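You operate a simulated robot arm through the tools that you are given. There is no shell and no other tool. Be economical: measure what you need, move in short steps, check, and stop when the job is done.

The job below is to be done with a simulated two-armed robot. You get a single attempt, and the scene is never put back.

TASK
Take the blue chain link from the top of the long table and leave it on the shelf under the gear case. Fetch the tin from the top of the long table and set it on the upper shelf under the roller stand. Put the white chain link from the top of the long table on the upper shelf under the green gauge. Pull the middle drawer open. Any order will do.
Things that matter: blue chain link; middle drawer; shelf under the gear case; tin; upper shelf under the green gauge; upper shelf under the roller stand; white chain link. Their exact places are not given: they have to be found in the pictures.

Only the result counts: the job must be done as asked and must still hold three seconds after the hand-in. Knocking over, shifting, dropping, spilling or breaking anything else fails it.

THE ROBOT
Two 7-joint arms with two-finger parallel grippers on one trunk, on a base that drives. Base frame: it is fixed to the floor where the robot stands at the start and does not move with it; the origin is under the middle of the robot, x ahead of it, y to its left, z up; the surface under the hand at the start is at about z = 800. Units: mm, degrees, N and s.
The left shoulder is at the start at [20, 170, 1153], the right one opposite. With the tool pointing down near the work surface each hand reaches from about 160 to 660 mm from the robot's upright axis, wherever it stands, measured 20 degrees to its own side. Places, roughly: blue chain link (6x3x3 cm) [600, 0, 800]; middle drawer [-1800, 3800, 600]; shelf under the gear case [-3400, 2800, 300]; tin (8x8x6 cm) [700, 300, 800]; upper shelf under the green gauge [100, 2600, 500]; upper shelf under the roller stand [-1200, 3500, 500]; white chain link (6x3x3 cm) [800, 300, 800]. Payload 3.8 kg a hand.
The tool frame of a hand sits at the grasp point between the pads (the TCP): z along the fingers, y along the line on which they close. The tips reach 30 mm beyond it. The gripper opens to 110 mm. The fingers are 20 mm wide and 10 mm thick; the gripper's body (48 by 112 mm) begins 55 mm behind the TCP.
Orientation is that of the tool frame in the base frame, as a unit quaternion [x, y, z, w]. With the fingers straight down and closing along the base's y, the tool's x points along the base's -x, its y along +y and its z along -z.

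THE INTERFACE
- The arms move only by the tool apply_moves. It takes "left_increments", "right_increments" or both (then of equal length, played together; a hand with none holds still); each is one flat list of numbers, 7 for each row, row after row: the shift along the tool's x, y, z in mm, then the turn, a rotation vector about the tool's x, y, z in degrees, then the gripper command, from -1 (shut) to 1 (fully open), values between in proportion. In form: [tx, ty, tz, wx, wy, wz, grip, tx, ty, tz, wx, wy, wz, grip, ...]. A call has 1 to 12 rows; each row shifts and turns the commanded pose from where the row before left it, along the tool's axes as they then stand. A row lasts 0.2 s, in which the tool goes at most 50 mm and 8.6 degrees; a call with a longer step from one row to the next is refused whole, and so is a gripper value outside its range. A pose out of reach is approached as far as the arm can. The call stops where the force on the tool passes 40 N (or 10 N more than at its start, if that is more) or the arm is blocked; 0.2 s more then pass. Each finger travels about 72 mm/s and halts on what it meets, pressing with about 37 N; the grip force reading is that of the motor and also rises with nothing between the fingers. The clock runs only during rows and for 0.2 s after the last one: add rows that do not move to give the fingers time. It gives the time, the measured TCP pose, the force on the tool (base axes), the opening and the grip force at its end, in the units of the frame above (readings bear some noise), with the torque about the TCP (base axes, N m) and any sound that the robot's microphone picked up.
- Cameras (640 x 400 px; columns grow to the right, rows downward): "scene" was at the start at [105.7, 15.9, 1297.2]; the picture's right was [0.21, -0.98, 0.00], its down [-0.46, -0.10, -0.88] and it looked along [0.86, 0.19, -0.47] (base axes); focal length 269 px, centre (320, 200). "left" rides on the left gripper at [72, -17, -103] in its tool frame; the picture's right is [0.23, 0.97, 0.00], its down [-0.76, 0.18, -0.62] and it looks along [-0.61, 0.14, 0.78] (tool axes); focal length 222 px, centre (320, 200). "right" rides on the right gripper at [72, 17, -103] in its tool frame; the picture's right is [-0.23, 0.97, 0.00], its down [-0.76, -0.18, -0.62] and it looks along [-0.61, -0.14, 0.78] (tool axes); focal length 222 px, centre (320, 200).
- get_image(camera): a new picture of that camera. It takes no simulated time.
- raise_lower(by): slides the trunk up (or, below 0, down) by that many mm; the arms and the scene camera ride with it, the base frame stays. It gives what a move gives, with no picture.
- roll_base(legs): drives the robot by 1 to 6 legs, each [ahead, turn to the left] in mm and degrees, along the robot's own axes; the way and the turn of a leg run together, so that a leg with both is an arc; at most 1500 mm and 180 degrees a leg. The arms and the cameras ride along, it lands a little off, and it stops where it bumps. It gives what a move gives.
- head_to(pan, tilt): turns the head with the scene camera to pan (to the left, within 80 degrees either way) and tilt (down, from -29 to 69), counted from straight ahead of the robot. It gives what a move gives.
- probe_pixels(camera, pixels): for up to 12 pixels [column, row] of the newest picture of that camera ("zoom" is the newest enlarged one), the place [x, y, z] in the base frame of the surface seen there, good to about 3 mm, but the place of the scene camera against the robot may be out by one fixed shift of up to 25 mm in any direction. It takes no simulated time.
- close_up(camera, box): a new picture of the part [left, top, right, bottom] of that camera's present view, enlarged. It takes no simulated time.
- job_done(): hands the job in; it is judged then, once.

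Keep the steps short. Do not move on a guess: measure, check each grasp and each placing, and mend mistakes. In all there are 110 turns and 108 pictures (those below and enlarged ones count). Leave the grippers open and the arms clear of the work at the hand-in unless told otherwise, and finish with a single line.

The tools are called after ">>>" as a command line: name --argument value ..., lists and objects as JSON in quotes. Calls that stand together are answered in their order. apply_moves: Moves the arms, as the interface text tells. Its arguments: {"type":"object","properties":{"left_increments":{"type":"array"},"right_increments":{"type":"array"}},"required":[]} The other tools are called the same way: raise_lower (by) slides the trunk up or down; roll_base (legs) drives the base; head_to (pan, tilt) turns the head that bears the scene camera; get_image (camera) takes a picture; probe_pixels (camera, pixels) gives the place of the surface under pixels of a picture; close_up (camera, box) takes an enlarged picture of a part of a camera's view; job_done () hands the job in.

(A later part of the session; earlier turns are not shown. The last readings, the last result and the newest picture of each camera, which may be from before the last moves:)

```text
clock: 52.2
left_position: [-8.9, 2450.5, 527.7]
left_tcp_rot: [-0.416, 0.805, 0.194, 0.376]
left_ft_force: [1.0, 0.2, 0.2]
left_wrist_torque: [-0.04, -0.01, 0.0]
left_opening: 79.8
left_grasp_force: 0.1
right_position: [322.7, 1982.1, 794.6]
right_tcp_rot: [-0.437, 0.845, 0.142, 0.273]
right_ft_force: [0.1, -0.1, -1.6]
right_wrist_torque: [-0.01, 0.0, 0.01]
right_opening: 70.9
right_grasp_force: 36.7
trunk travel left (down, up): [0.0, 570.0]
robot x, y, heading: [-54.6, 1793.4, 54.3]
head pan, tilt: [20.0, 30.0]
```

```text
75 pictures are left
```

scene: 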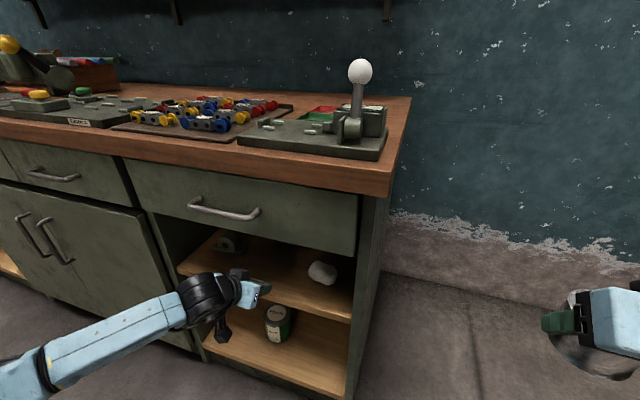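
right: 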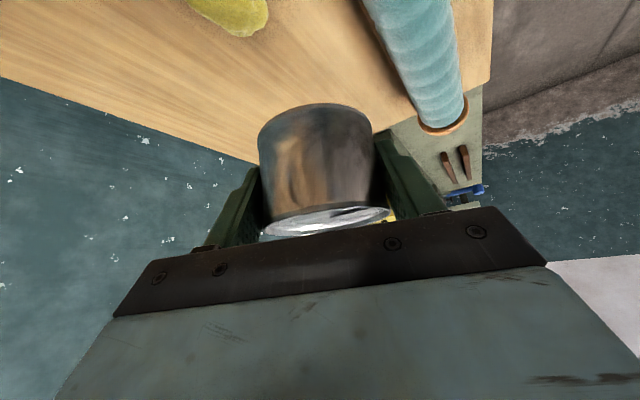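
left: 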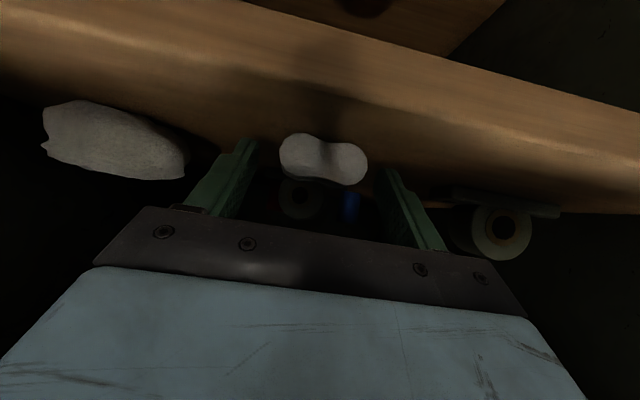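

The link stands free on the shelf. I'll back the hand out along its own axis, then straight back.

>>> apply_moves --left_increments '[0, 0, -30, 0, 0, 0, 0.45, 0, 0, -40, 0, 0, 0, 0.45, 25.7, 0, -30.6, 0, 0, 0, 0.45, 25.7, 0, -30.6, 0, 0, 0, 0.45, 25.7, 0, -30.6, 0, 0, 0, 0.45]'

>>> roll_base --legs '[[-200, 0]]'

>>> get_image --camera "left"

>>> close_up --camera "scene" --box '[160, 60, 420, 390]'

```text
clock: 53.4
left_position: [-110.2, 2309.1, 571.6]
left_tcp_rot: [-0.416, 0.805, 0.195, 0.375]
left_ft_force: [-0.7, -0.2, 0.5]
left_wrist_torque: [0.0, -0.01, -0.04]
left_opening: 79.7
left_grasp_force: 0.1
right_position: [323.1, 1982.6, 796.1]
right_tcp_rot: [-0.437, 0.845, 0.142, 0.274]
right_ft_force: [0.4, 1.0, -1.8]
right_wrist_torque: [-0.04, -0.01, -0.06]
right_opening: 70.8
right_grasp_force: 37.1
trunk travel left (down, up): [0.0, 570.0]
robot x, y, heading: [-52.6, 1794.6, 54.9]
head pan, tilt: [20.0, 30.0]
```

```text
clock: 55.0
left_position: [-224.9, 2145.3, 571.7]
left_tcp_rot: [-0.416, 0.805, 0.194, 0.376]
left_ft_force: [0.4, -1.1, -0.4]
left_wrist_torque: [-0.02, 0.01, -0.01]
left_opening: 80.0
left_grasp_force: 0.1
right_position: [207.9, 1819.5, 795.7]
right_tcp_rot: [-0.437, 0.845, 0.142, 0.274]
right_ft_force: [0.1, 0.0, -1.5]
right_wrist_torque: [0.0, 0.01, 0.0]
right_opening: 71.1
right_grasp_force: 37.4
trunk travel left (down, up): [0.0, 570.0]
robot x, y, heading: [-172.2, 1626.9, 54.5]
head pan, tilt: [20.0, 30.0]
```

```text
74 pictures are left
```

left: 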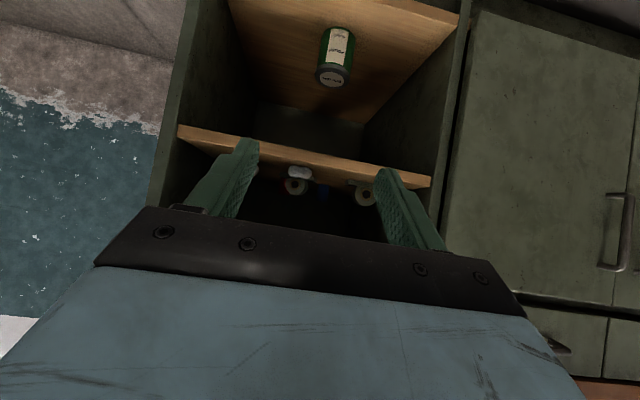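

```text
1.21 times, centred on (290, 225) of scene
```

zoom: 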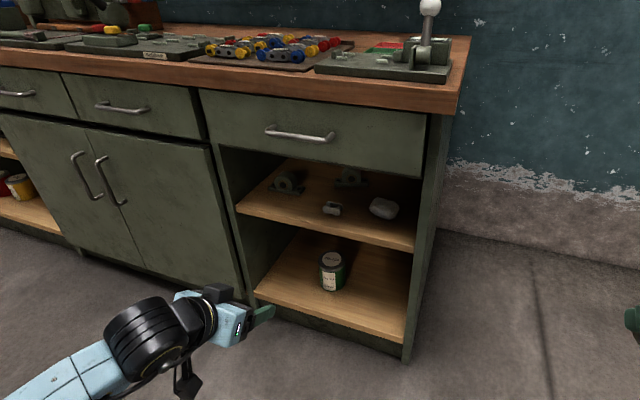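

The white link stands on the upper shelf and its neighbours are undisturbed. Next is the tin: I'll drive along the bench, about 2.1 m to the left, to face the middle bay.

>>> roll_base --legs '[[0, 91], [1050, 0], [1050, 0], [0, -90]]'

>>> head_to --pan 0 --tilt 20

>>> get_image --camera "scene"

>>> get_image --camera "left"

```text
clock: 73.1
left_position: [-1993.4, 3314.0, 572.2]
left_tcp_rot: [-0.431, 0.797, 0.201, 0.372]
left_ft_force: [-0.5, 0.9, -0.8]
left_wrist_torque: [-0.02, 0.03, 0.01]
left_opening: 79.9
left_grasp_force: 0.0
right_position: [-1549.2, 3005.6, 795.2]
right_tcp_rot: [-0.453, 0.837, 0.146, 0.271]
right_ft_force: [0.1, 0.7, -1.4]
right_wrist_torque: [0.0, 0.0, 0.02]
right_opening: 71.2
right_grasp_force: 36.7
trunk travel left (down, up): [0.0, 570.0]
robot x, y, heading: [-1914.0, 2800.9, 56.6]
head pan, tilt: [20.0, 30.0]
```

```text
clock: 73.9
left_position: [-1994.7, 3314.0, 572.4]
left_tcp_rot: [-0.431, 0.797, 0.201, 0.372]
left_ft_force: [0.0, 0.2, 0.2]
left_wrist_torque: [0.02, 0.02, 0.02]
left_opening: 79.9
left_grasp_force: 0.1
right_position: [-1549.8, 3005.6, 795.4]
right_tcp_rot: [-0.452, 0.837, 0.146, 0.272]
right_ft_force: [-0.3, 0.7, -1.4]
right_wrist_torque: [0.0, 0.02, -0.03]
right_opening: 71.0
right_grasp_force: 37.5
trunk travel left (down, up): [0.0, 570.0]
robot x, y, heading: [-1916.5, 2797.0, 56.9]
head pan, tilt: [0.0, 20.0]
```

```text
72 pictures are left
```

scene: 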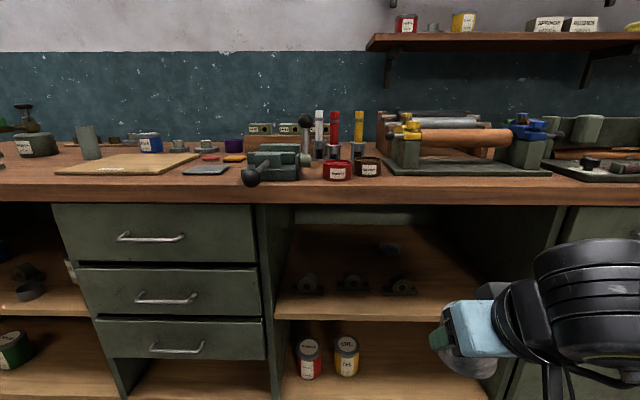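

```text
71 pictures are left
```

left: 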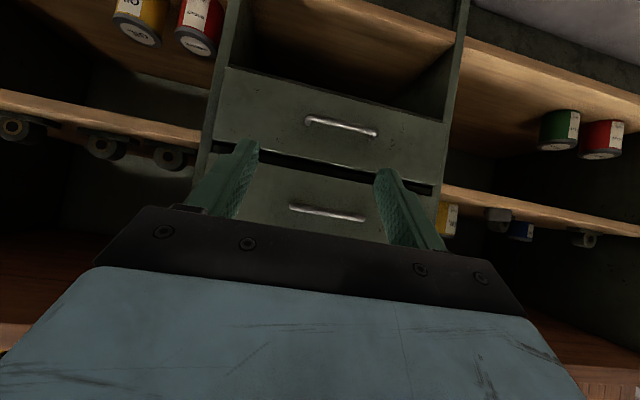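

The roller stand sits on the bench above this bay, and the three drawers are just left of it. The middle handle is at (165, 298). I'll measure the shelf, the things on it and the handles.

>>> probe_pixels --camera "scene" --pixels '[[310, 285], [352, 283], [402, 285], [392, 250], [350, 305], [420, 305], [280, 308], [350, 318], [440, 280], [350, 215], [270, 300], [470, 260]]'

>>> probe_pixels --camera "scene" --pixels '[[165, 300], [138, 298], [193, 300], [165, 285], [100, 285], [240, 285], [165, 310], [151, 238], [177, 350], [85, 300]]'

>>> close_up --camera "scene" --box '[260, 190, 540, 370]'

```text
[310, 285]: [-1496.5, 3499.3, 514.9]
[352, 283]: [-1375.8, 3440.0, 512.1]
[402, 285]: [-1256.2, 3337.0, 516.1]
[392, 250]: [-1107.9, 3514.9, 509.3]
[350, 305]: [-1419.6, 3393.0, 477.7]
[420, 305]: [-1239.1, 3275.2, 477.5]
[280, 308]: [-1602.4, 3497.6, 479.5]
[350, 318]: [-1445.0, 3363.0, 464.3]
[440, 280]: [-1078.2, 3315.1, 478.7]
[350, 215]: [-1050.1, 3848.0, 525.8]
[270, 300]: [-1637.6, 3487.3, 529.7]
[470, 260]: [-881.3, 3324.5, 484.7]
```

```text
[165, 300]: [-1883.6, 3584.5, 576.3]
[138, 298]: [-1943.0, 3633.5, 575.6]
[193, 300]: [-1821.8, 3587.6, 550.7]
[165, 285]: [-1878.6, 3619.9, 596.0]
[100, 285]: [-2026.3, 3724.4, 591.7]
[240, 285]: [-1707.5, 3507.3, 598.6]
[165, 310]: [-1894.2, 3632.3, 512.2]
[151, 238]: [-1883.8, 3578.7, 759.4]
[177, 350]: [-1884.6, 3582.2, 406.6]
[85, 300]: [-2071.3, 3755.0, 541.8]
```

```text
2.22 times, centred on (400, 280) of scene
```

zoom: 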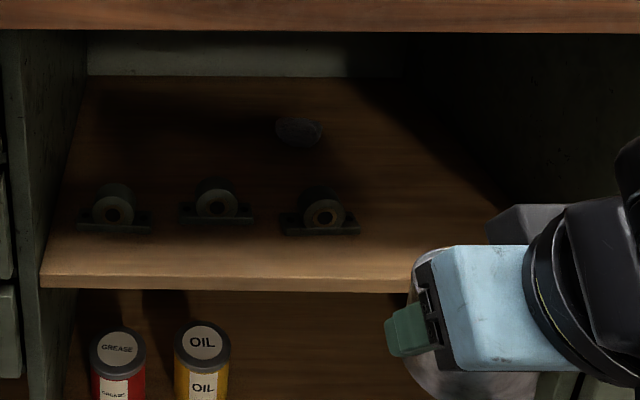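

The free part of the shelf is to the right of the bearing stands, near n≈-2770 (n runs along the bench). I'll lower the right hand with the tin to about z 550, then drive diagonally to bring it in front of that spot.

>>> apply_moves --right_increments '[23.5, 0, 32.5, 0, 0, 0, -1, 23.5, 0, 32.5, 0, 0, 0, -1, 23.5, 0, 32.5, 0, 0, 0, -1, 23.5, 0, 32.5, 0, 0, 0, -1, 23.5, 0, 32.5, 0, 0, 0, -1, 23.5, 0, 32.5, 0, 0, 0, -1]'

>>> roll_base --legs '[[0, -43], [290, 0], [0, 42]]'

>>> get_image --camera "right"

>>> get_image --camera "scene"

```text
clock: 75.3
left_position: [-1994.2, 3314.9, 572.2]
left_tcp_rot: [-0.431, 0.797, 0.201, 0.372]
left_ft_force: [-0.2, 0.4, 0.1]
left_wrist_torque: [0.0, -0.03, 0.0]
left_opening: 79.8
left_grasp_force: 0.1
right_position: [-1546.6, 3008.8, 555.4]
right_tcp_rot: [-0.452, 0.837, 0.146, 0.272]
right_ft_force: [-0.6, 0.1, -1.9]
right_wrist_torque: [0.01, -0.01, 0.01]
right_opening: 70.9
right_grasp_force: 37.7
right hand out of reach, approached as far as the arm can: row 1
trunk travel left (down, up): [0.0, 570.0]
robot x, y, heading: [-1917.1, 2799.5, 57.0]
head pan, tilt: [0.0, 20.0]
```

```text
clock: 81.3
left_position: [-1703.7, 3384.6, 572.7]
left_tcp_rot: [-0.426, 0.8, 0.199, 0.373]
left_ft_force: [-0.5, 0.4, -0.8]
left_wrist_torque: [0.01, -0.01, -0.04]
left_opening: 79.8
left_grasp_force: 0.0
right_position: [-1261.0, 3073.4, 555.6]
right_tcp_rot: [-0.447, 0.84, 0.145, 0.272]
right_ft_force: [-0.3, -0.2, -1.7]
right_wrist_torque: [-0.03, 0.04, -0.01]
right_opening: 70.9
right_grasp_force: 37.1
trunk travel left (down, up): [0.0, 570.0]
robot x, y, heading: [-1633.7, 2869.0, 55.9]
head pan, tilt: [0.0, 20.0]
```

```text
69 pictures are left
```

right: 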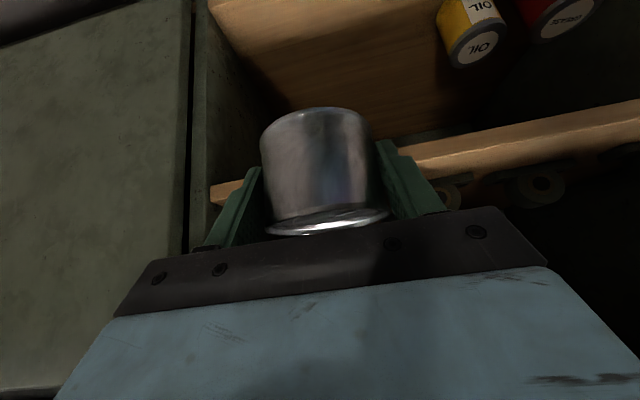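

```text
68 pictures are left
```

scene: 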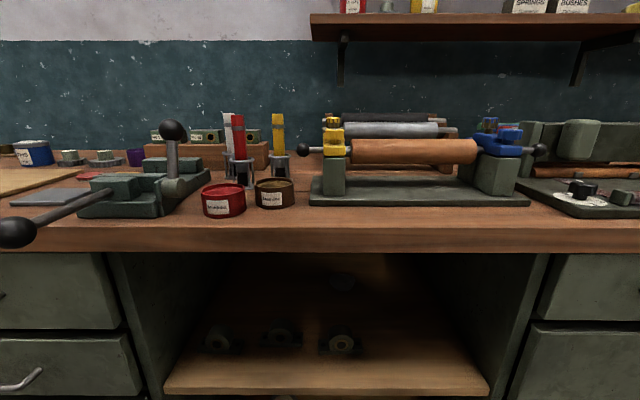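

>>> probe_pixels --camera "right" --pixels '[[225, 190], [205, 150], [500, 155], [600, 128], [450, 195], [540, 185], [232, 120], [560, 130]]'

>>> probe_pixels --camera "scene" --pixels '[[484, 380], [340, 345], [440, 375], [430, 340], [400, 370], [535, 300], [500, 300], [400, 245], [400, 300], [165, 388]]'

```text
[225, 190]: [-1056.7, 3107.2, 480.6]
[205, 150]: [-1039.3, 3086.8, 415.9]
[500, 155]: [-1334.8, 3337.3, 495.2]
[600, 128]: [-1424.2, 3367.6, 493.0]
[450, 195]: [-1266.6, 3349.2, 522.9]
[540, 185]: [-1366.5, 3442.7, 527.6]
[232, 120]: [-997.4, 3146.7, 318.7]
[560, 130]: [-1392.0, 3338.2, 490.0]
```

```text
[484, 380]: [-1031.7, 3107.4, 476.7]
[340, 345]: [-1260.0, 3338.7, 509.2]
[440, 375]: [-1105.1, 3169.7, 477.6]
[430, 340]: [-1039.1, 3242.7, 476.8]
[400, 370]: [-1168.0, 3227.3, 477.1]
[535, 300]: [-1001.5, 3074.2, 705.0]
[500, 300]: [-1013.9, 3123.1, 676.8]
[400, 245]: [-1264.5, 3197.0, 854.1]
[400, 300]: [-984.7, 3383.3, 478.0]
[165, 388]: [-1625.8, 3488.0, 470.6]
```

The shelf's right wall is at n≈-2610 and the nearest stand ends at about -2890, so the hand at -2777 fits. I'll slide the tin 214 mm forward at z 555, leaving 24 mm of clearance.

>>> apply_moves --right_increments '[-34.6, -3, 25.2, 0, 0, 0, -1, -34.6, -3, 25.2, 0, 0, 0, -1, -34.6, -3, 25.2, 0, 0, 0, -1, -34.6, -3, 25.2, 0, 0, 0, -1, -34.6, -3, 25.2, 0, 0, 0, -1, 0, 0, 0, 0, 0, 0, -1]'

>>> get_image --camera "right"

>>> get_image --camera "scene"

```text
clock: 82.7
left_position: [-1703.0, 3385.9, 571.7]
left_tcp_rot: [-0.427, 0.8, 0.199, 0.373]
left_ft_force: [0.2, 1.1, -0.1]
left_wrist_torque: [-0.01, 0.03, 0.0]
left_opening: 79.8
left_grasp_force: 0.0
right_position: [-1129.2, 3241.6, 556.6]
right_tcp_rot: [-0.447, 0.84, 0.144, 0.272]
right_ft_force: [-0.5, 0.2, -1.3]
right_wrist_torque: [0.0, 0.03, 0.01]
right_opening: 71.2
right_grasp_force: 36.8
trunk travel left (down, up): [0.0, 570.0]
robot x, y, heading: [-1632.6, 2867.9, 56.4]
head pan, tilt: [0.0, 20.0]
```

```text
67 pictures are left
```

right: 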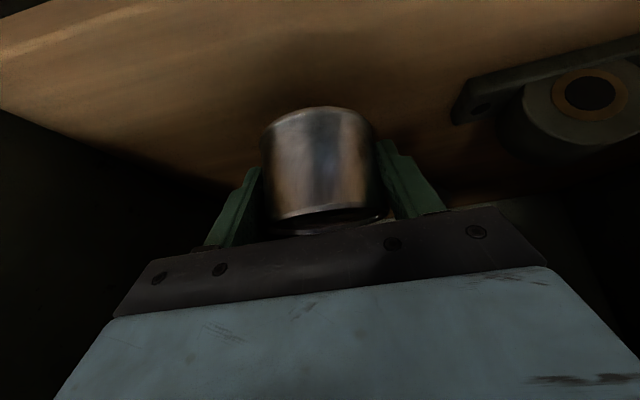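

```text
66 pictures are left
```

scene: 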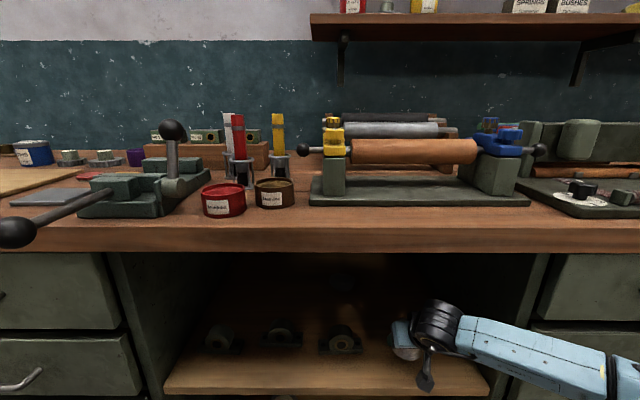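

The tin is over the free spot. I'll lower it in small steps until it touches.

>>> apply_moves --right_increments '[3.5, 0, 4.9, 0, 0, 0, -1, 3.5, 0, 4.9, 0, 0, 0, -1, 3.5, 0, 4.9, 0, 0, 0, -1, 1.8, 0, 2.4, 0, 0, 0, -1, 0.9, 0, 1.2, 0, 0, 0, -1, 0.9, 0, 1.2, 0, 0, 0, -1]'

```text
clock: 84.1
left_position: [-1703.6, 3384.6, 571.7]
left_tcp_rot: [-0.427, 0.8, 0.199, 0.372]
left_ft_force: [1.0, 0.3, -0.4]
left_wrist_torque: [0.02, -0.01, 0.01]
left_opening: 80.0
left_grasp_force: 0.0
right_position: [-1128.6, 3241.9, 531.6]
right_tcp_rot: [-0.446, 0.84, 0.145, 0.272]
right_ft_force: [0.3, -0.8, -1.0]
right_wrist_torque: [-0.01, 0.01, 0.04]
right_opening: 70.8
right_grasp_force: 36.3
trunk travel left (down, up): [0.0, 570.0]
robot x, y, heading: [-1632.6, 2863.4, 56.0]
head pan, tilt: [0.0, 20.0]
```

>>> apply_moves --right_increments '[0.7, 0, 1, 0, 0, 0, -1, 0.7, 0, 1, 0, 0, 0, -1]'

```text
clock: 84.7
left_position: [-1703.0, 3384.4, 571.7]
left_tcp_rot: [-0.426, 0.8, 0.199, 0.373]
left_ft_force: [1.0, 0.5, -1.3]
left_wrist_torque: [0.02, 0.0, 0.01]
left_opening: 79.8
left_grasp_force: 0.0
right_position: [-1128.6, 3240.8, 530.9]
right_tcp_rot: [-0.447, 0.839, 0.146, 0.274]
right_ft_force: [-1.4, -2.5, 10.4]
right_wrist_torque: [-0.18, -0.17, -0.06]
right_opening: 71.0
right_grasp_force: 36.7
trunk travel left (down, up): [0.0, 570.0]
robot x, y, heading: [-1632.6, 2869.8, 56.1]
head pan, tilt: [0.0, 20.0]
```

The tin touched with about 10 N. I'll open to 90 mm and look.

>>> apply_moves --right_increments '[0, 0, 0, 0, 0, 0, 0.4, 0, 0, 0, 0, 0, 0, 0.6, 0, 0, 0, 0, 0, 0, 0.64, 0, 0, 0, 0, 0, 0, 0.64]'

>>> get_image --camera "right"

```text
clock: 85.7
left_position: [-1702.4, 3385.1, 571.2]
left_tcp_rot: [-0.426, 0.8, 0.199, 0.374]
left_ft_force: [-0.1, 0.1, 0.4]
left_wrist_torque: [-0.02, 0.02, -0.01]
left_opening: 79.4
left_grasp_force: 0.0
right_position: [-1128.1, 3241.0, 529.8]
right_tcp_rot: [-0.447, 0.84, 0.145, 0.271]
right_ft_force: [0.1, -0.6, 0.4]
right_wrist_torque: [0.06, 0.01, -0.02]
right_opening: 90.3
right_grasp_force: 0.0
trunk travel left (down, up): [0.0, 570.0]
robot x, y, heading: [-1635.6, 2868.1, 56.0]
head pan, tilt: [0.0, 20.0]
```

```text
65 pictures are left
```

right: 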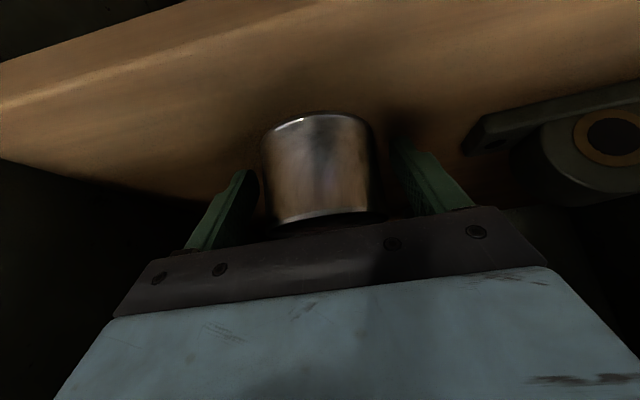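

The tin is released with both fingers clear of it. I'll back out along the tool axis, then straight back.

>>> apply_moves --right_increments '[0, 0, -30, 0, 0, 0, 0.64, 0, 0, -40, 0, 0, 0, 0.64, 32, 0, -23.5, 0, 0, 0, 0.64, 32, 0, -23.5, 0, 0, 0, 0.64, 32, 0, -23.5, 0, 0, 0, 0.64, 32, 0, -23.5, 0, 0, 0, 0.64]'

>>> get_image --camera "scene"

>>> get_image --camera "left"

```text
clock: 87.1
left_position: [-1704.8, 3382.9, 571.2]
left_tcp_rot: [-0.426, 0.8, 0.199, 0.374]
left_ft_force: [0.4, -0.6, -0.1]
left_wrist_torque: [0.02, -0.01, 0.01]
left_opening: 79.6
left_grasp_force: 0.0
right_position: [-1240.6, 3074.9, 588.6]
right_tcp_rot: [-0.445, 0.84, 0.145, 0.274]
right_ft_force: [-0.3, -0.6, 0.6]
right_wrist_torque: [0.06, -0.03, 0.01]
right_opening: 90.2
right_grasp_force: 0.1
trunk travel left (down, up): [0.0, 570.0]
robot x, y, heading: [-1631.9, 2866.5, 56.2]
head pan, tilt: [0.0, 20.0]
```

```text
64 pictures are left
```

scene: 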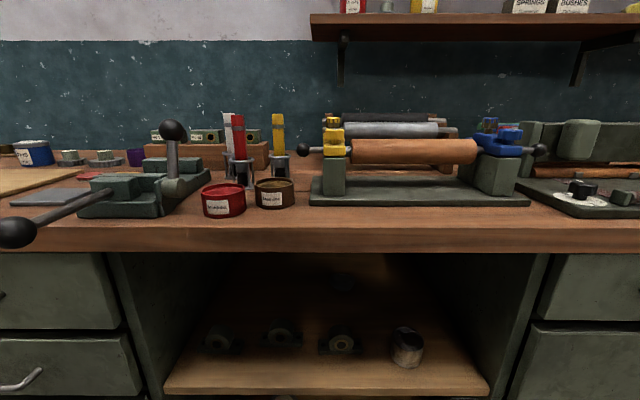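

```text
63 pictures are left
```

left: 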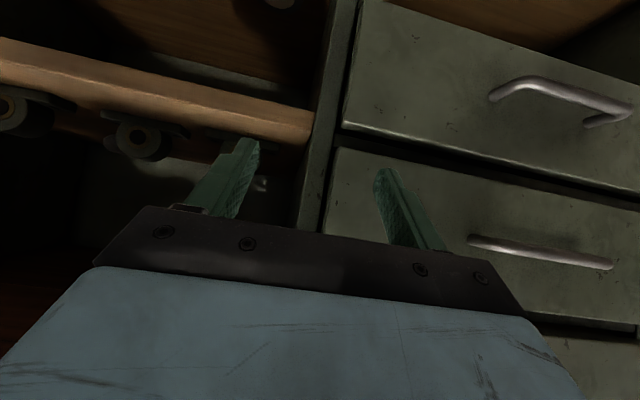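

The tin stands alone on the upper shelf under the roller stand. Next is the middle drawer. I'll back up 120 mm and move about 260 mm left, so the left hand is in front of the middle handle.

>>> roll_base --legs '[[-120, 0], [0, 90], [261, 0], [0, -90.5]]'

>>> apply_moves --left_increments '[0, 0, 0, 0, 0, 8.5, 0.45, 0, 0, 0, 0, 0, 8.5, 0.45, 0, 0, 0, 0, 0, 8.5, 0.45, 0, 0, 0, 0, 0, 8.5, 0.45, 0, 0, 0, 0, 0, 8.5, 0.45, 0, 0, 0, 0, 0, 8.5, 0.45, 0, 0, 0, 0, 0, 8.5, 0.45, 0, 0, 0, 0, 0, 8.5, 0.45, 0, 0, 0, 0, 0, 8.5, 0, 0, 0, 0, 0, 0, 8.5, 0, 0, 0, 0, 0, 0, 5, 0]'

>>> get_image --camera "left"

>>> get_image --camera "scene"

```text
clock: 97.4
left_position: [-1972.6, 3436.2, 572.8]
left_tcp_rot: [-0.416, 0.805, 0.194, 0.375]
left_ft_force: [0.3, -0.2, 0.0]
left_wrist_torque: [-0.03, 0.0, -0.01]
left_opening: 79.8
left_grasp_force: 0.1
right_position: [-1518.8, 3114.6, 585.3]
right_tcp_rot: [-0.436, 0.845, 0.142, 0.274]
right_ft_force: [0.2, 0.5, 0.8]
right_wrist_torque: [0.0, -0.01, -0.03]
right_opening: 90.3
right_grasp_force: 0.0
trunk travel left (down, up): [0.0, 570.0]
robot x, y, heading: [-1916.1, 2921.0, 54.7]
head pan, tilt: [0.0, 20.0]
```

```text
clock: 99.8
left_position: [-1974.1, 3436.2, 570.7]
left_tcp_rot: [-0.227, 0.878, 0.269, 0.323]
left_ft_force: [0.4, 0.2, -0.3]
left_wrist_torque: [0.01, 0.0, 0.01]
left_opening: 54.9
left_grasp_force: 0.2
left hand out of reach, approached as far as the arm can: row 4, 5, 6, 7, 8, 9, 10, 11
right_position: [-1518.2, 3115.8, 586.6]
right_tcp_rot: [-0.437, 0.845, 0.142, 0.273]
right_ft_force: [-0.1, 0.2, -1.0]
right_wrist_torque: [0.03, 0.03, 0.0]
right_opening: 90.3
right_grasp_force: 0.1
trunk travel left (down, up): [0.0, 570.0]
robot x, y, heading: [-1913.6, 2919.6, 54.7]
head pan, tilt: [0.0, 20.0]
```

```text
62 pictures are left
```

left: 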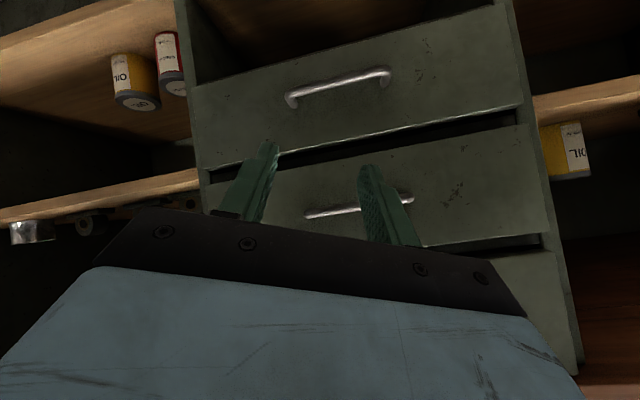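

```text
61 pictures are left
```

scene: 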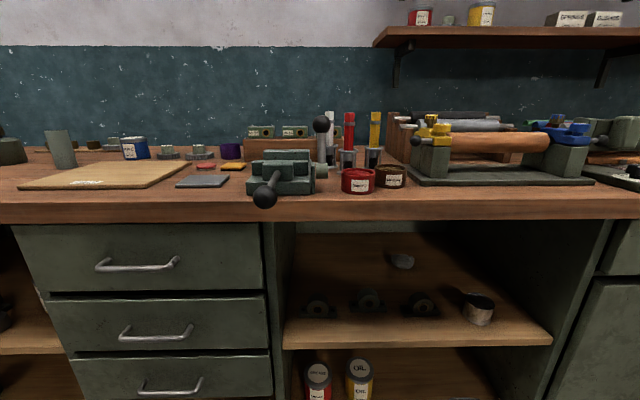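

It rolled only about 25° before the wrist limit, so I'll roll the other way, about 115° in two calls.

>>> apply_moves --left_increments '[0, 0, 0, 0, 0, -8.5, 0, 0, 0, 0, 0, 0, -8.5, 0, 0, 0, 0, 0, 0, -8.5, 0, 0, 0, 0, 0, 0, -8.5, 0, 0, 0, 0, 0, 0, -8.5, 0, 0, 0, 0, 0, 0, -8.5, 0, 0, 0, 0, 0, 0, -8.5, 0, 0, 0, 0, 0, 0, -8.5, 0, 0, 0, 0, 0, 0, -8.5, 0, 0, 0, 0, 0, 0, -8.5, 0]'

```text
clock: 102.0
left_position: [-1972.2, 3436.0, 571.2]
left_tcp_rot: [0.761, -0.493, 0.02, -0.42]
left_ft_force: [-0.3, -0.4, 0.5]
left_wrist_torque: [0.01, -0.02, 0.0]
left_opening: 55.3
left_grasp_force: 0.0
right_position: [-1517.8, 3115.9, 586.2]
right_tcp_rot: [-0.436, 0.846, 0.141, 0.274]
right_ft_force: [0.4, -0.1, 0.6]
right_wrist_torque: [-0.03, -0.01, -0.02]
right_opening: 90.1
right_grasp_force: 0.0
trunk travel left (down, up): [0.0, 570.0]
robot x, y, heading: [-1915.9, 2918.9, 54.5]
head pan, tilt: [0.0, 20.0]
```

The roll is at about 60° and works in this direction. I need 30° more.

>>> apply_moves --left_increments '[0, 0, 0, 0, 0, -7.5, 0, 0, 0, 0, 0, 0, -7.5, 0, 0, 0, 0, 0, 0, -7.5, 0, 0, 0, 0, 0, 0, -7.5, 0]'

>>> get_image --camera "left"

>>> get_image --camera "scene"

```text
clock: 103.0
left_position: [-1971.9, 3436.0, 571.6]
left_tcp_rot: [0.863, -0.278, 0.129, -0.401]
left_ft_force: [-0.5, -0.2, -0.1]
left_wrist_torque: [-0.03, 0.0, 0.02]
left_opening: 54.9
left_grasp_force: 0.0
right_position: [-1517.9, 3114.8, 586.2]
right_tcp_rot: [-0.437, 0.845, 0.142, 0.274]
right_ft_force: [0.3, 0.1, 0.3]
right_wrist_torque: [-0.02, -0.04, 0.02]
right_opening: 90.3
right_grasp_force: 0.1
trunk travel left (down, up): [0.0, 570.0]
robot x, y, heading: [-1919.9, 2915.8, 54.8]
head pan, tilt: [0.0, 20.0]
```

```text
60 pictures are left
```

left: 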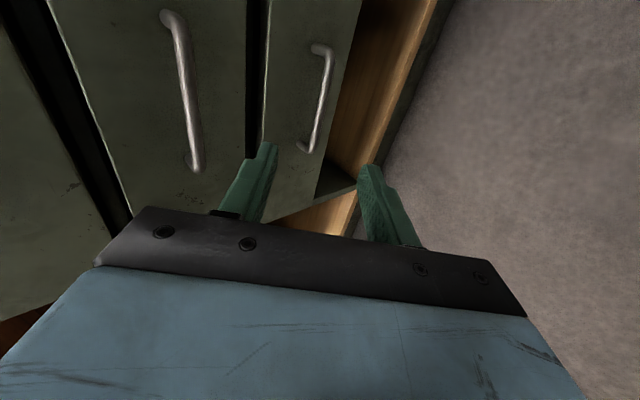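

```text
59 pictures are left
```

scene: 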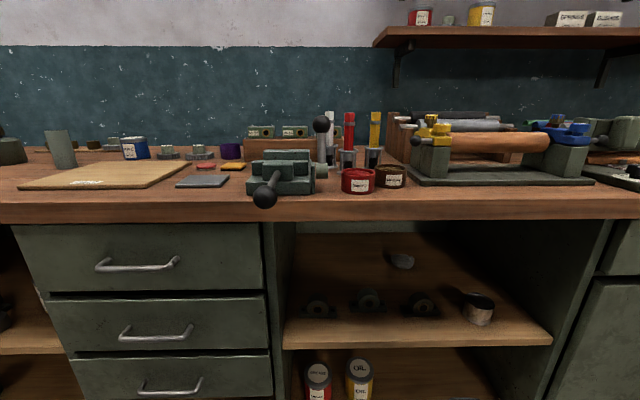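

The hand now closes in the vertical plane. I'll measure which handle is which in the wrist view.

>>> probe_pixels --camera "left" --pixels '[[185, 90], [172, 20], [195, 160], [320, 95], [325, 55], [306, 145], [225, 90], [120, 110], [290, 60], [179, 50]]'

>>> close_up --camera "left" --box '[130, 0, 250, 180]'

>>> probe_pixels --camera "scene" --pixels '[[155, 337], [122, 332], [192, 327], [137, 266], [170, 388], [80, 335], [155, 315]]'

```text
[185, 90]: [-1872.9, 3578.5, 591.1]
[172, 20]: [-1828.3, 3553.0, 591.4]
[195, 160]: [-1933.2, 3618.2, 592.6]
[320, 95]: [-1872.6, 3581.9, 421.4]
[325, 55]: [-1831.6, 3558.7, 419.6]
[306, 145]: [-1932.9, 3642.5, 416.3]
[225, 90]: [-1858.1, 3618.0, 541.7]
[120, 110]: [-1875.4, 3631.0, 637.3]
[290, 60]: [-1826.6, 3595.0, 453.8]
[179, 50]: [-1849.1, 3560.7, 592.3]
```

```text
2.22 times, centred on (190, 90) of left
```

zoom: 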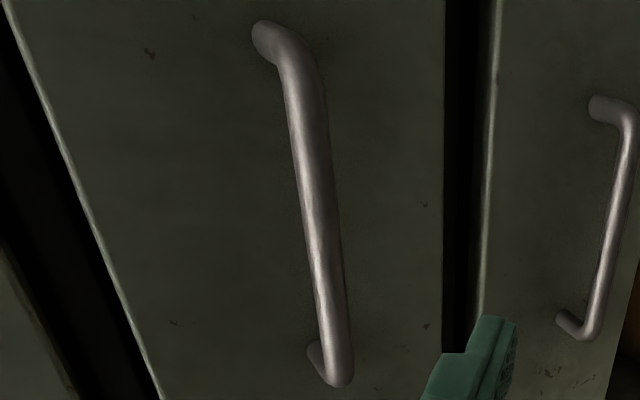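

```text
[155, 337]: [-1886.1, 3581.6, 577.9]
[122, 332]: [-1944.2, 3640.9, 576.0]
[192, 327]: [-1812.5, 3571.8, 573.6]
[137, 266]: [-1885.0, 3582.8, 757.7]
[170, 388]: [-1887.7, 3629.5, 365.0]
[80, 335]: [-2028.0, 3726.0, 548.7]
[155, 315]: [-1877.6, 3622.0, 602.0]
```

The middle handle's bar is at u≈1899, n≈-3577, z≈589, with the drawer face 36 mm behind it. I'll go to a standoff 60 mm back along the tool axis with the gripper at 36 mm.

>>> apply_moves --left_increments '[-4.2, -42.6, 15, 0, 0, 0, -0.2, -4.2, -42.6, 15, 0, 0, 0, -0.345, -4.2, -42.6, 15, 0, 0, 0, -0.345, 0, 0, 0, 0, 0, 0, -0.345]'

>>> get_image --camera "left"

>>> get_image --camera "scene"

```text
clock: 104.0
left_position: [-1912.9, 3539.0, 640.9]
left_tcp_rot: [0.863, -0.28, 0.128, -0.401]
left_ft_force: [0.1, 0.2, -0.1]
left_wrist_torque: [-0.01, 0.01, -0.03]
left_opening: 35.8
left_grasp_force: 0.1
right_position: [-1517.8, 3115.5, 586.7]
right_tcp_rot: [-0.435, 0.846, 0.141, 0.274]
right_ft_force: [0.0, -0.8, -0.9]
right_wrist_torque: [0.0, -0.04, 0.0]
right_opening: 90.3
right_grasp_force: 0.1
trunk travel left (down, up): [0.0, 570.0]
robot x, y, heading: [-1914.8, 2919.2, 54.7]
head pan, tilt: [0.0, 20.0]
```

```text
57 pictures are left
```

left: 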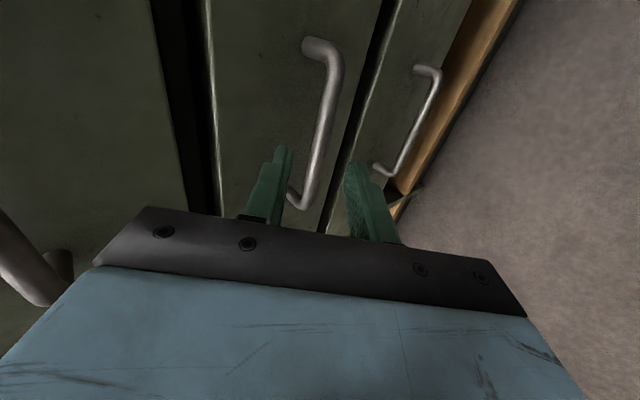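

```text
56 pictures are left
```

scene: 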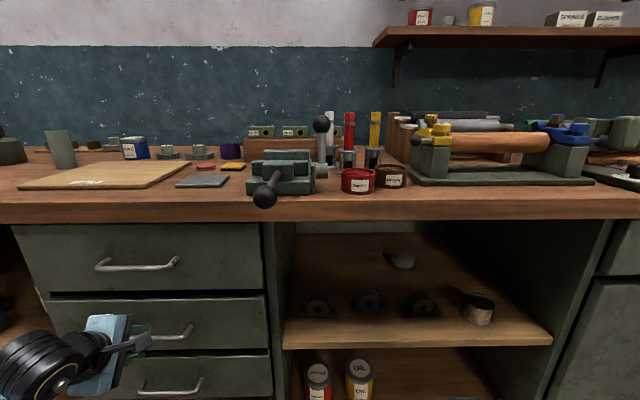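

>>> probe_pixels --camera "left" --pixels '[[322, 120], [316, 150], [310, 180], [326, 90], [300, 205], [280, 170], [358, 190], [290, 100]]'

>>> close_up --camera "left" --box '[230, 80, 420, 260]'

```text
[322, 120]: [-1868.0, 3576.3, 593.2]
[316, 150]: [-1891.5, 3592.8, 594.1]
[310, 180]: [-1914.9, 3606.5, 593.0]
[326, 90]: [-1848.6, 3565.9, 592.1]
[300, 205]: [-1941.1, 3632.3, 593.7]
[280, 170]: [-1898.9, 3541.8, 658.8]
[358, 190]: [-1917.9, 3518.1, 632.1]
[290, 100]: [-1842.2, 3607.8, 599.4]
```

```text
2.22 times, centred on (325, 170) of left
```

zoom: 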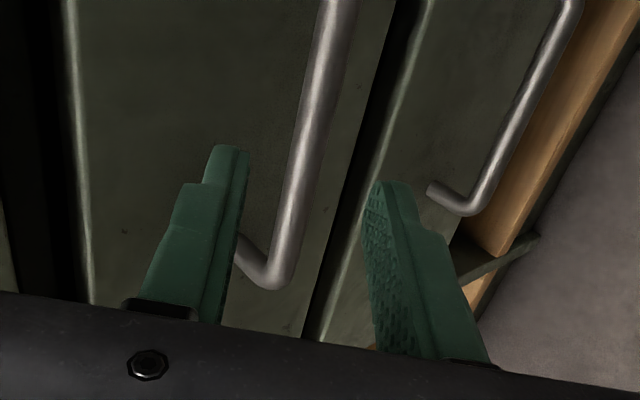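

The bar lies right on the tool axis, 80 mm ahead. I'll advance 60 mm and close.

>>> apply_moves --left_increments '[0, 0, 20, 0, 0, 0, -0.345, 0, 0, 20, 0, 0, 0, -0.345, 0, 0, 20, 0, 0, 0, -0.345, 0, 0, 0, 0, 0, 0, -0.345, 0, 0, 0, 0, 0, 0, -1, 0, 0, 0, 0, 0, 0, -1, 0, 0, 0, 0, 0, 0, -1]'

>>> get_image --camera "left"

```text
clock: 105.6
left_position: [-1887.5, 3573.5, 599.9]
left_tcp_rot: [0.864, -0.279, 0.127, -0.4]
left_ft_force: [-2.6, -5.8, -5.2]
left_wrist_torque: [-0.46, -0.39, 0.82]
left_opening: 14.1
left_grasp_force: 45.2
right_position: [-1519.1, 3115.7, 586.2]
right_tcp_rot: [-0.436, 0.846, 0.14, 0.275]
right_ft_force: [-0.2, -0.7, -0.7]
right_wrist_torque: [-0.02, 0.01, 0.01]
right_opening: 90.2
right_grasp_force: 0.1
trunk travel left (down, up): [0.0, 570.0]
robot x, y, heading: [-1912.4, 2917.3, 54.3]
head pan, tilt: [0.0, 20.0]
```

```text
54 pictures are left
```

left: 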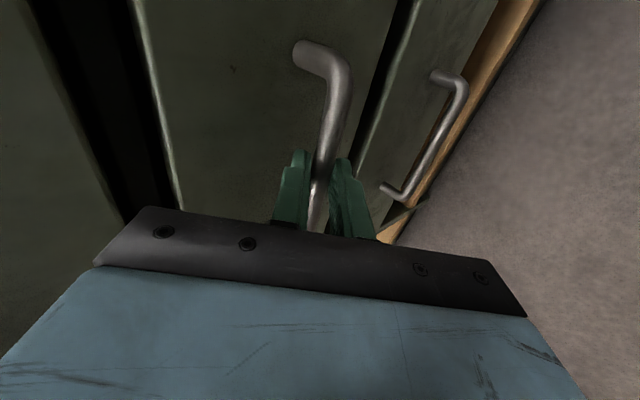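

The bar is gripped (14 mm opening, 45 N). I'll pull by driving the base straight back 120 mm and check.

>>> roll_base --legs '[[-120, 0]]'

>>> get_image --camera "scene"

```text
clock: 106.9
left_position: [-1953.5, 3477.8, 600.4]
left_tcp_rot: [0.863, -0.281, 0.129, -0.399]
left_ft_force: [7.7, -7.2, -12.2]
left_wrist_torque: [-0.6, -0.6, 0.41]
left_opening: 14.0
left_grasp_force: 44.9
right_position: [-1586.4, 3018.6, 586.5]
right_tcp_rot: [-0.435, 0.846, 0.141, 0.274]
right_ft_force: [0.1, -0.3, 0.0]
right_wrist_torque: [0.0, 0.01, 0.01]
right_opening: 90.1
right_grasp_force: 0.2
trunk travel left (down, up): [0.0, 570.0]
robot x, y, heading: [-1984.6, 2825.2, 54.4]
head pan, tilt: [0.0, 20.0]
```

```text
53 pictures are left
```

scene: 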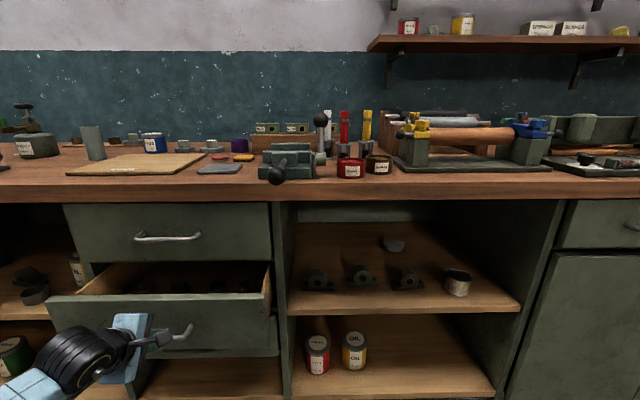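

The drawer is opening. I'll pull another 110 mm.

>>> roll_base --legs '[[-110, 0]]'

>>> get_image --camera "scene"

```text
clock: 108.1
left_position: [-2016.2, 3387.8, 600.2]
left_tcp_rot: [0.863, -0.281, 0.131, -0.4]
left_ft_force: [10.0, -8.4, -4.3]
left_wrist_torque: [-0.57, -0.71, 0.32]
left_opening: 14.1
left_grasp_force: 45.1
right_position: [-1650.1, 2928.7, 586.1]
right_tcp_rot: [-0.435, 0.846, 0.141, 0.274]
right_ft_force: [-0.4, -0.2, -0.8]
right_wrist_torque: [0.0, 0.0, 0.01]
right_opening: 90.0
right_grasp_force: 0.0
trunk travel left (down, up): [0.0, 570.0]
robot x, y, heading: [-2046.5, 2728.8, 54.6]
head pan, tilt: [0.0, 20.0]
```

```text
52 pictures are left
```

scene: 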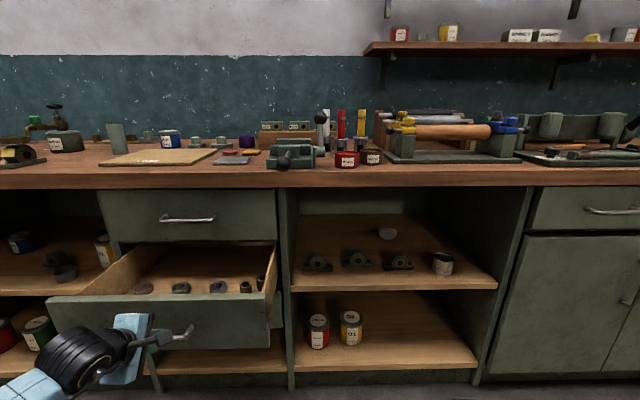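

The drawer is about 225 mm open. I'll pull 50 mm more to be safe.

>>> roll_base --legs '[[-50, 0]]'

```text
clock: 109.0
left_position: [-2043.0, 3347.4, 601.7]
left_tcp_rot: [0.862, -0.282, 0.132, -0.4]
left_ft_force: [5.0, -5.0, -1.0]
left_wrist_torque: [-0.47, -0.65, 0.51]
left_opening: 14.3
left_grasp_force: 45.5
right_position: [-1678.1, 2887.9, 587.6]
right_tcp_rot: [-0.434, 0.846, 0.141, 0.274]
right_ft_force: [-0.2, 0.2, -0.1]
right_wrist_torque: [0.01, 0.02, -0.03]
right_opening: 90.5
right_grasp_force: 0.0
trunk travel left (down, up): [0.0, 570.0]
robot x, y, heading: [-2075.8, 2693.6, 54.4]
head pan, tilt: [0.0, 20.0]
```

Now I'll release the handle and back the hand out along its axis.

>>> apply_moves --left_increments '[0, 0, 0, 0, 0, 0, -0.345, 0, 0, 0, 0, 0, 0, -0.345, 0, 0, -25, 0, 0, 0, -0.345, 0, 0, -35, 0, 0, 0, -0.345, 0, 0, -40, 0, 0, 0, -0.345]'

>>> roll_base --legs '[[-250, 0]]'

>>> get_image --camera "scene"

```text
clock: 110.2
left_position: [-2089.4, 3285.0, 664.9]
left_tcp_rot: [0.863, -0.282, 0.133, -0.398]
left_ft_force: [-0.4, -0.3, -0.2]
left_wrist_torque: [0.0, 0.0, -0.04]
left_opening: 36.3
left_grasp_force: 0.0
right_position: [-1679.1, 2889.6, 585.8]
right_tcp_rot: [-0.435, 0.846, 0.141, 0.275]
right_ft_force: [0.4, 0.6, 1.1]
right_wrist_torque: [-0.01, 0.03, 0.01]
right_opening: 90.0
right_grasp_force: 0.0
trunk travel left (down, up): [0.0, 570.0]
robot x, y, heading: [-2076.9, 2692.8, 54.4]
head pan, tilt: [0.0, 20.0]
```

```text
clock: 112.1
left_position: [-2231.0, 3089.7, 660.4]
left_tcp_rot: [0.864, -0.281, 0.133, -0.396]
left_ft_force: [-0.5, -1.2, 0.2]
left_wrist_torque: [0.0, -0.01, 0.02]
left_opening: 36.1
left_grasp_force: 0.1
right_position: [-1821.0, 2692.3, 584.5]
right_tcp_rot: [-0.435, 0.847, 0.14, 0.274]
right_ft_force: [0.0, -0.3, -0.9]
right_wrist_torque: [-0.01, -0.02, 0.0]
right_opening: 90.1
right_grasp_force: 0.1
trunk travel left (down, up): [0.0, 570.0]
robot x, y, heading: [-2218.8, 2495.2, 54.4]
head pan, tilt: [0.0, 20.0]
stopped in leg 1: the robot was blocked; the commanded pose is now the measured one
```

```text
51 pictures are left
```

scene: 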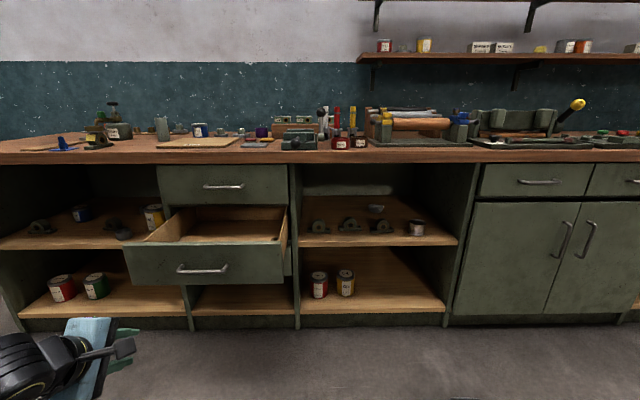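

The base was blocked after 243 mm. I'll look to both sides to see what is behind me.

>>> head_to --pan 80 --tilt 35

>>> get_image --camera "scene"

>>> head_to --pan -80 --tilt 35

>>> get_image --camera "scene"

```text
clock: 113.6
left_position: [-2230.3, 3088.8, 660.0]
left_tcp_rot: [0.864, -0.281, 0.133, -0.396]
left_ft_force: [-0.9, 0.7, 0.0]
left_wrist_torque: [0.02, -0.01, 0.01]
left_opening: 36.1
left_grasp_force: 0.1
right_position: [-1820.0, 2691.8, 582.7]
right_tcp_rot: [-0.435, 0.848, 0.138, 0.271]
right_ft_force: [0.0, -0.2, -0.2]
right_wrist_torque: [0.0, -0.01, 0.01]
right_opening: 90.2
right_grasp_force: 0.2
trunk travel left (down, up): [0.0, 570.0]
robot x, y, heading: [-2219.1, 2493.9, 54.4]
head pan, tilt: [80.0, 35.0]
```

```text
50 pictures are left
```

scene: 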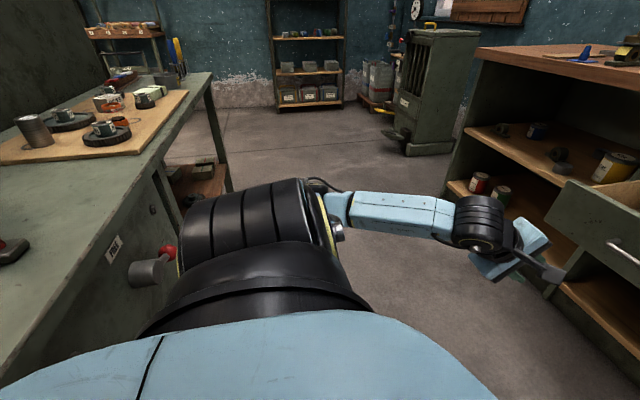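

```text
clock: 116.1
left_position: [-2231.5, 3089.3, 660.9]
left_tcp_rot: [0.864, -0.282, 0.133, -0.395]
left_ft_force: [-1.1, 0.0, -0.5]
left_wrist_torque: [0.0, -0.02, 0.0]
left_opening: 35.9
left_grasp_force: 0.1
right_position: [-1821.3, 2692.2, 583.4]
right_tcp_rot: [-0.434, 0.848, 0.139, 0.272]
right_ft_force: [0.0, -0.1, 0.2]
right_wrist_torque: [-0.01, 0.01, 0.01]
right_opening: 90.1
right_grasp_force: 0.1
trunk travel left (down, up): [0.0, 570.0]
robot x, y, heading: [-2219.4, 2495.3, 54.5]
head pan, tilt: [-80.0, 35.0]
```

```text
49 pictures are left
```

scene: 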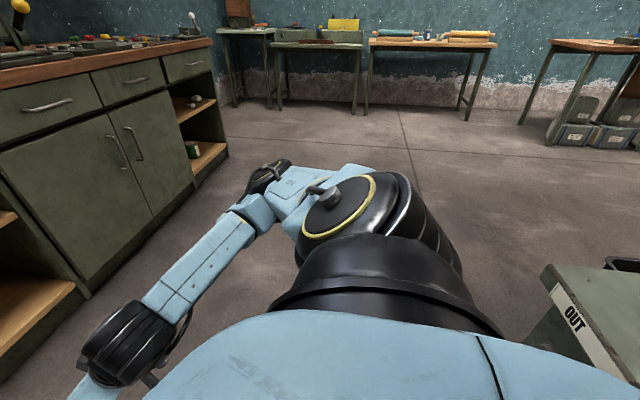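

An island bench stands behind me and I bumped its edge. I'll move forward 150 mm and look at it for disturbance. Its far end may also carry the gear case.

>>> roll_base --legs '[[150, 0]]'

>>> head_to --pan 80 --tilt 30

>>> get_image --camera "scene"

```text
clock: 117.5
left_position: [-2144.9, 3207.3, 664.3]
left_tcp_rot: [0.862, -0.281, 0.133, -0.399]
left_ft_force: [-0.8, 0.3, 0.2]
left_wrist_torque: [0.0, 0.0, 0.02]
left_opening: 36.0
left_grasp_force: 0.0
right_position: [-1735.4, 2809.4, 586.5]
right_tcp_rot: [-0.435, 0.846, 0.141, 0.274]
right_ft_force: [0.2, -0.7, -0.3]
right_wrist_torque: [0.01, -0.03, 0.01]
right_opening: 90.1
right_grasp_force: 0.1
trunk travel left (down, up): [0.0, 570.0]
robot x, y, heading: [-2136.5, 2615.1, 54.4]
head pan, tilt: [-80.0, 35.0]
```

```text
clock: 119.9
left_position: [-2145.5, 3205.8, 663.4]
left_tcp_rot: [0.862, -0.282, 0.133, -0.399]
left_ft_force: [0.7, 0.4, -0.4]
left_wrist_torque: [0.01, -0.01, 0.02]
left_opening: 36.3
left_grasp_force: 0.1
right_position: [-1735.6, 2809.3, 587.7]
right_tcp_rot: [-0.434, 0.847, 0.14, 0.275]
right_ft_force: [0.0, 0.6, -0.9]
right_wrist_torque: [-0.04, 0.01, 0.03]
right_opening: 90.3
right_grasp_force: 0.2
trunk travel left (down, up): [0.0, 570.0]
robot x, y, heading: [-2130.8, 2611.7, 54.3]
head pan, tilt: [80.0, 30.0]
```

```text
48 pictures are left
```

scene: 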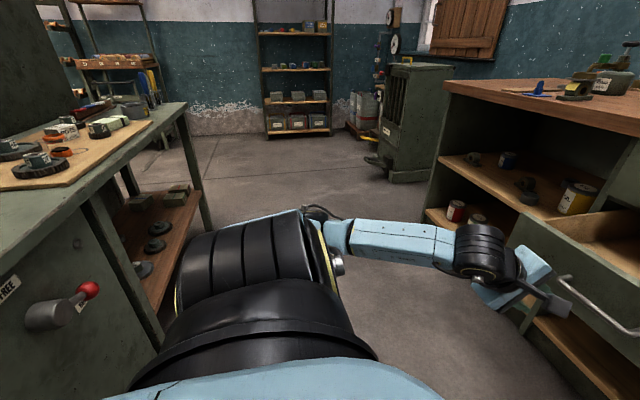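

>>> probe_pixels --camera "scene" --pixels '[[165, 225], [195, 200], [150, 270], [120, 210], [150, 115], [185, 105], [90, 130], [40, 170], [80, 300], [130, 62], [300, 95], [55, 30]]'

>>> close_up --camera "scene" --box '[0, 0, 240, 320]'

```text
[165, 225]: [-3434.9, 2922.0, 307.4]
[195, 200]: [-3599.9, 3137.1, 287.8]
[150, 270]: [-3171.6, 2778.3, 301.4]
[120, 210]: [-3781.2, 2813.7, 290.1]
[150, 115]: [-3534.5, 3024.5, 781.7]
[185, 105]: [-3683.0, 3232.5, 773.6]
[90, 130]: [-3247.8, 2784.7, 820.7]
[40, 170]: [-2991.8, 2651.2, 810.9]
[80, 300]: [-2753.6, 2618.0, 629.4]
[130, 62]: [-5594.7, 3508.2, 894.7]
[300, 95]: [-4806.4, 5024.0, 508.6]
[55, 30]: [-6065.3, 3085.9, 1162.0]
```

```text
1.25 times, centred on (120, 160) of scene
```

zoom: 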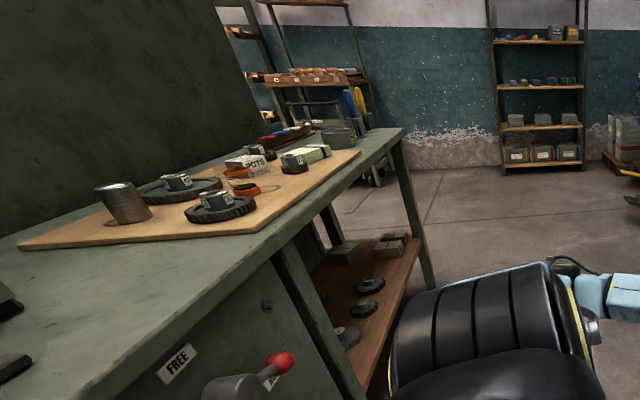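

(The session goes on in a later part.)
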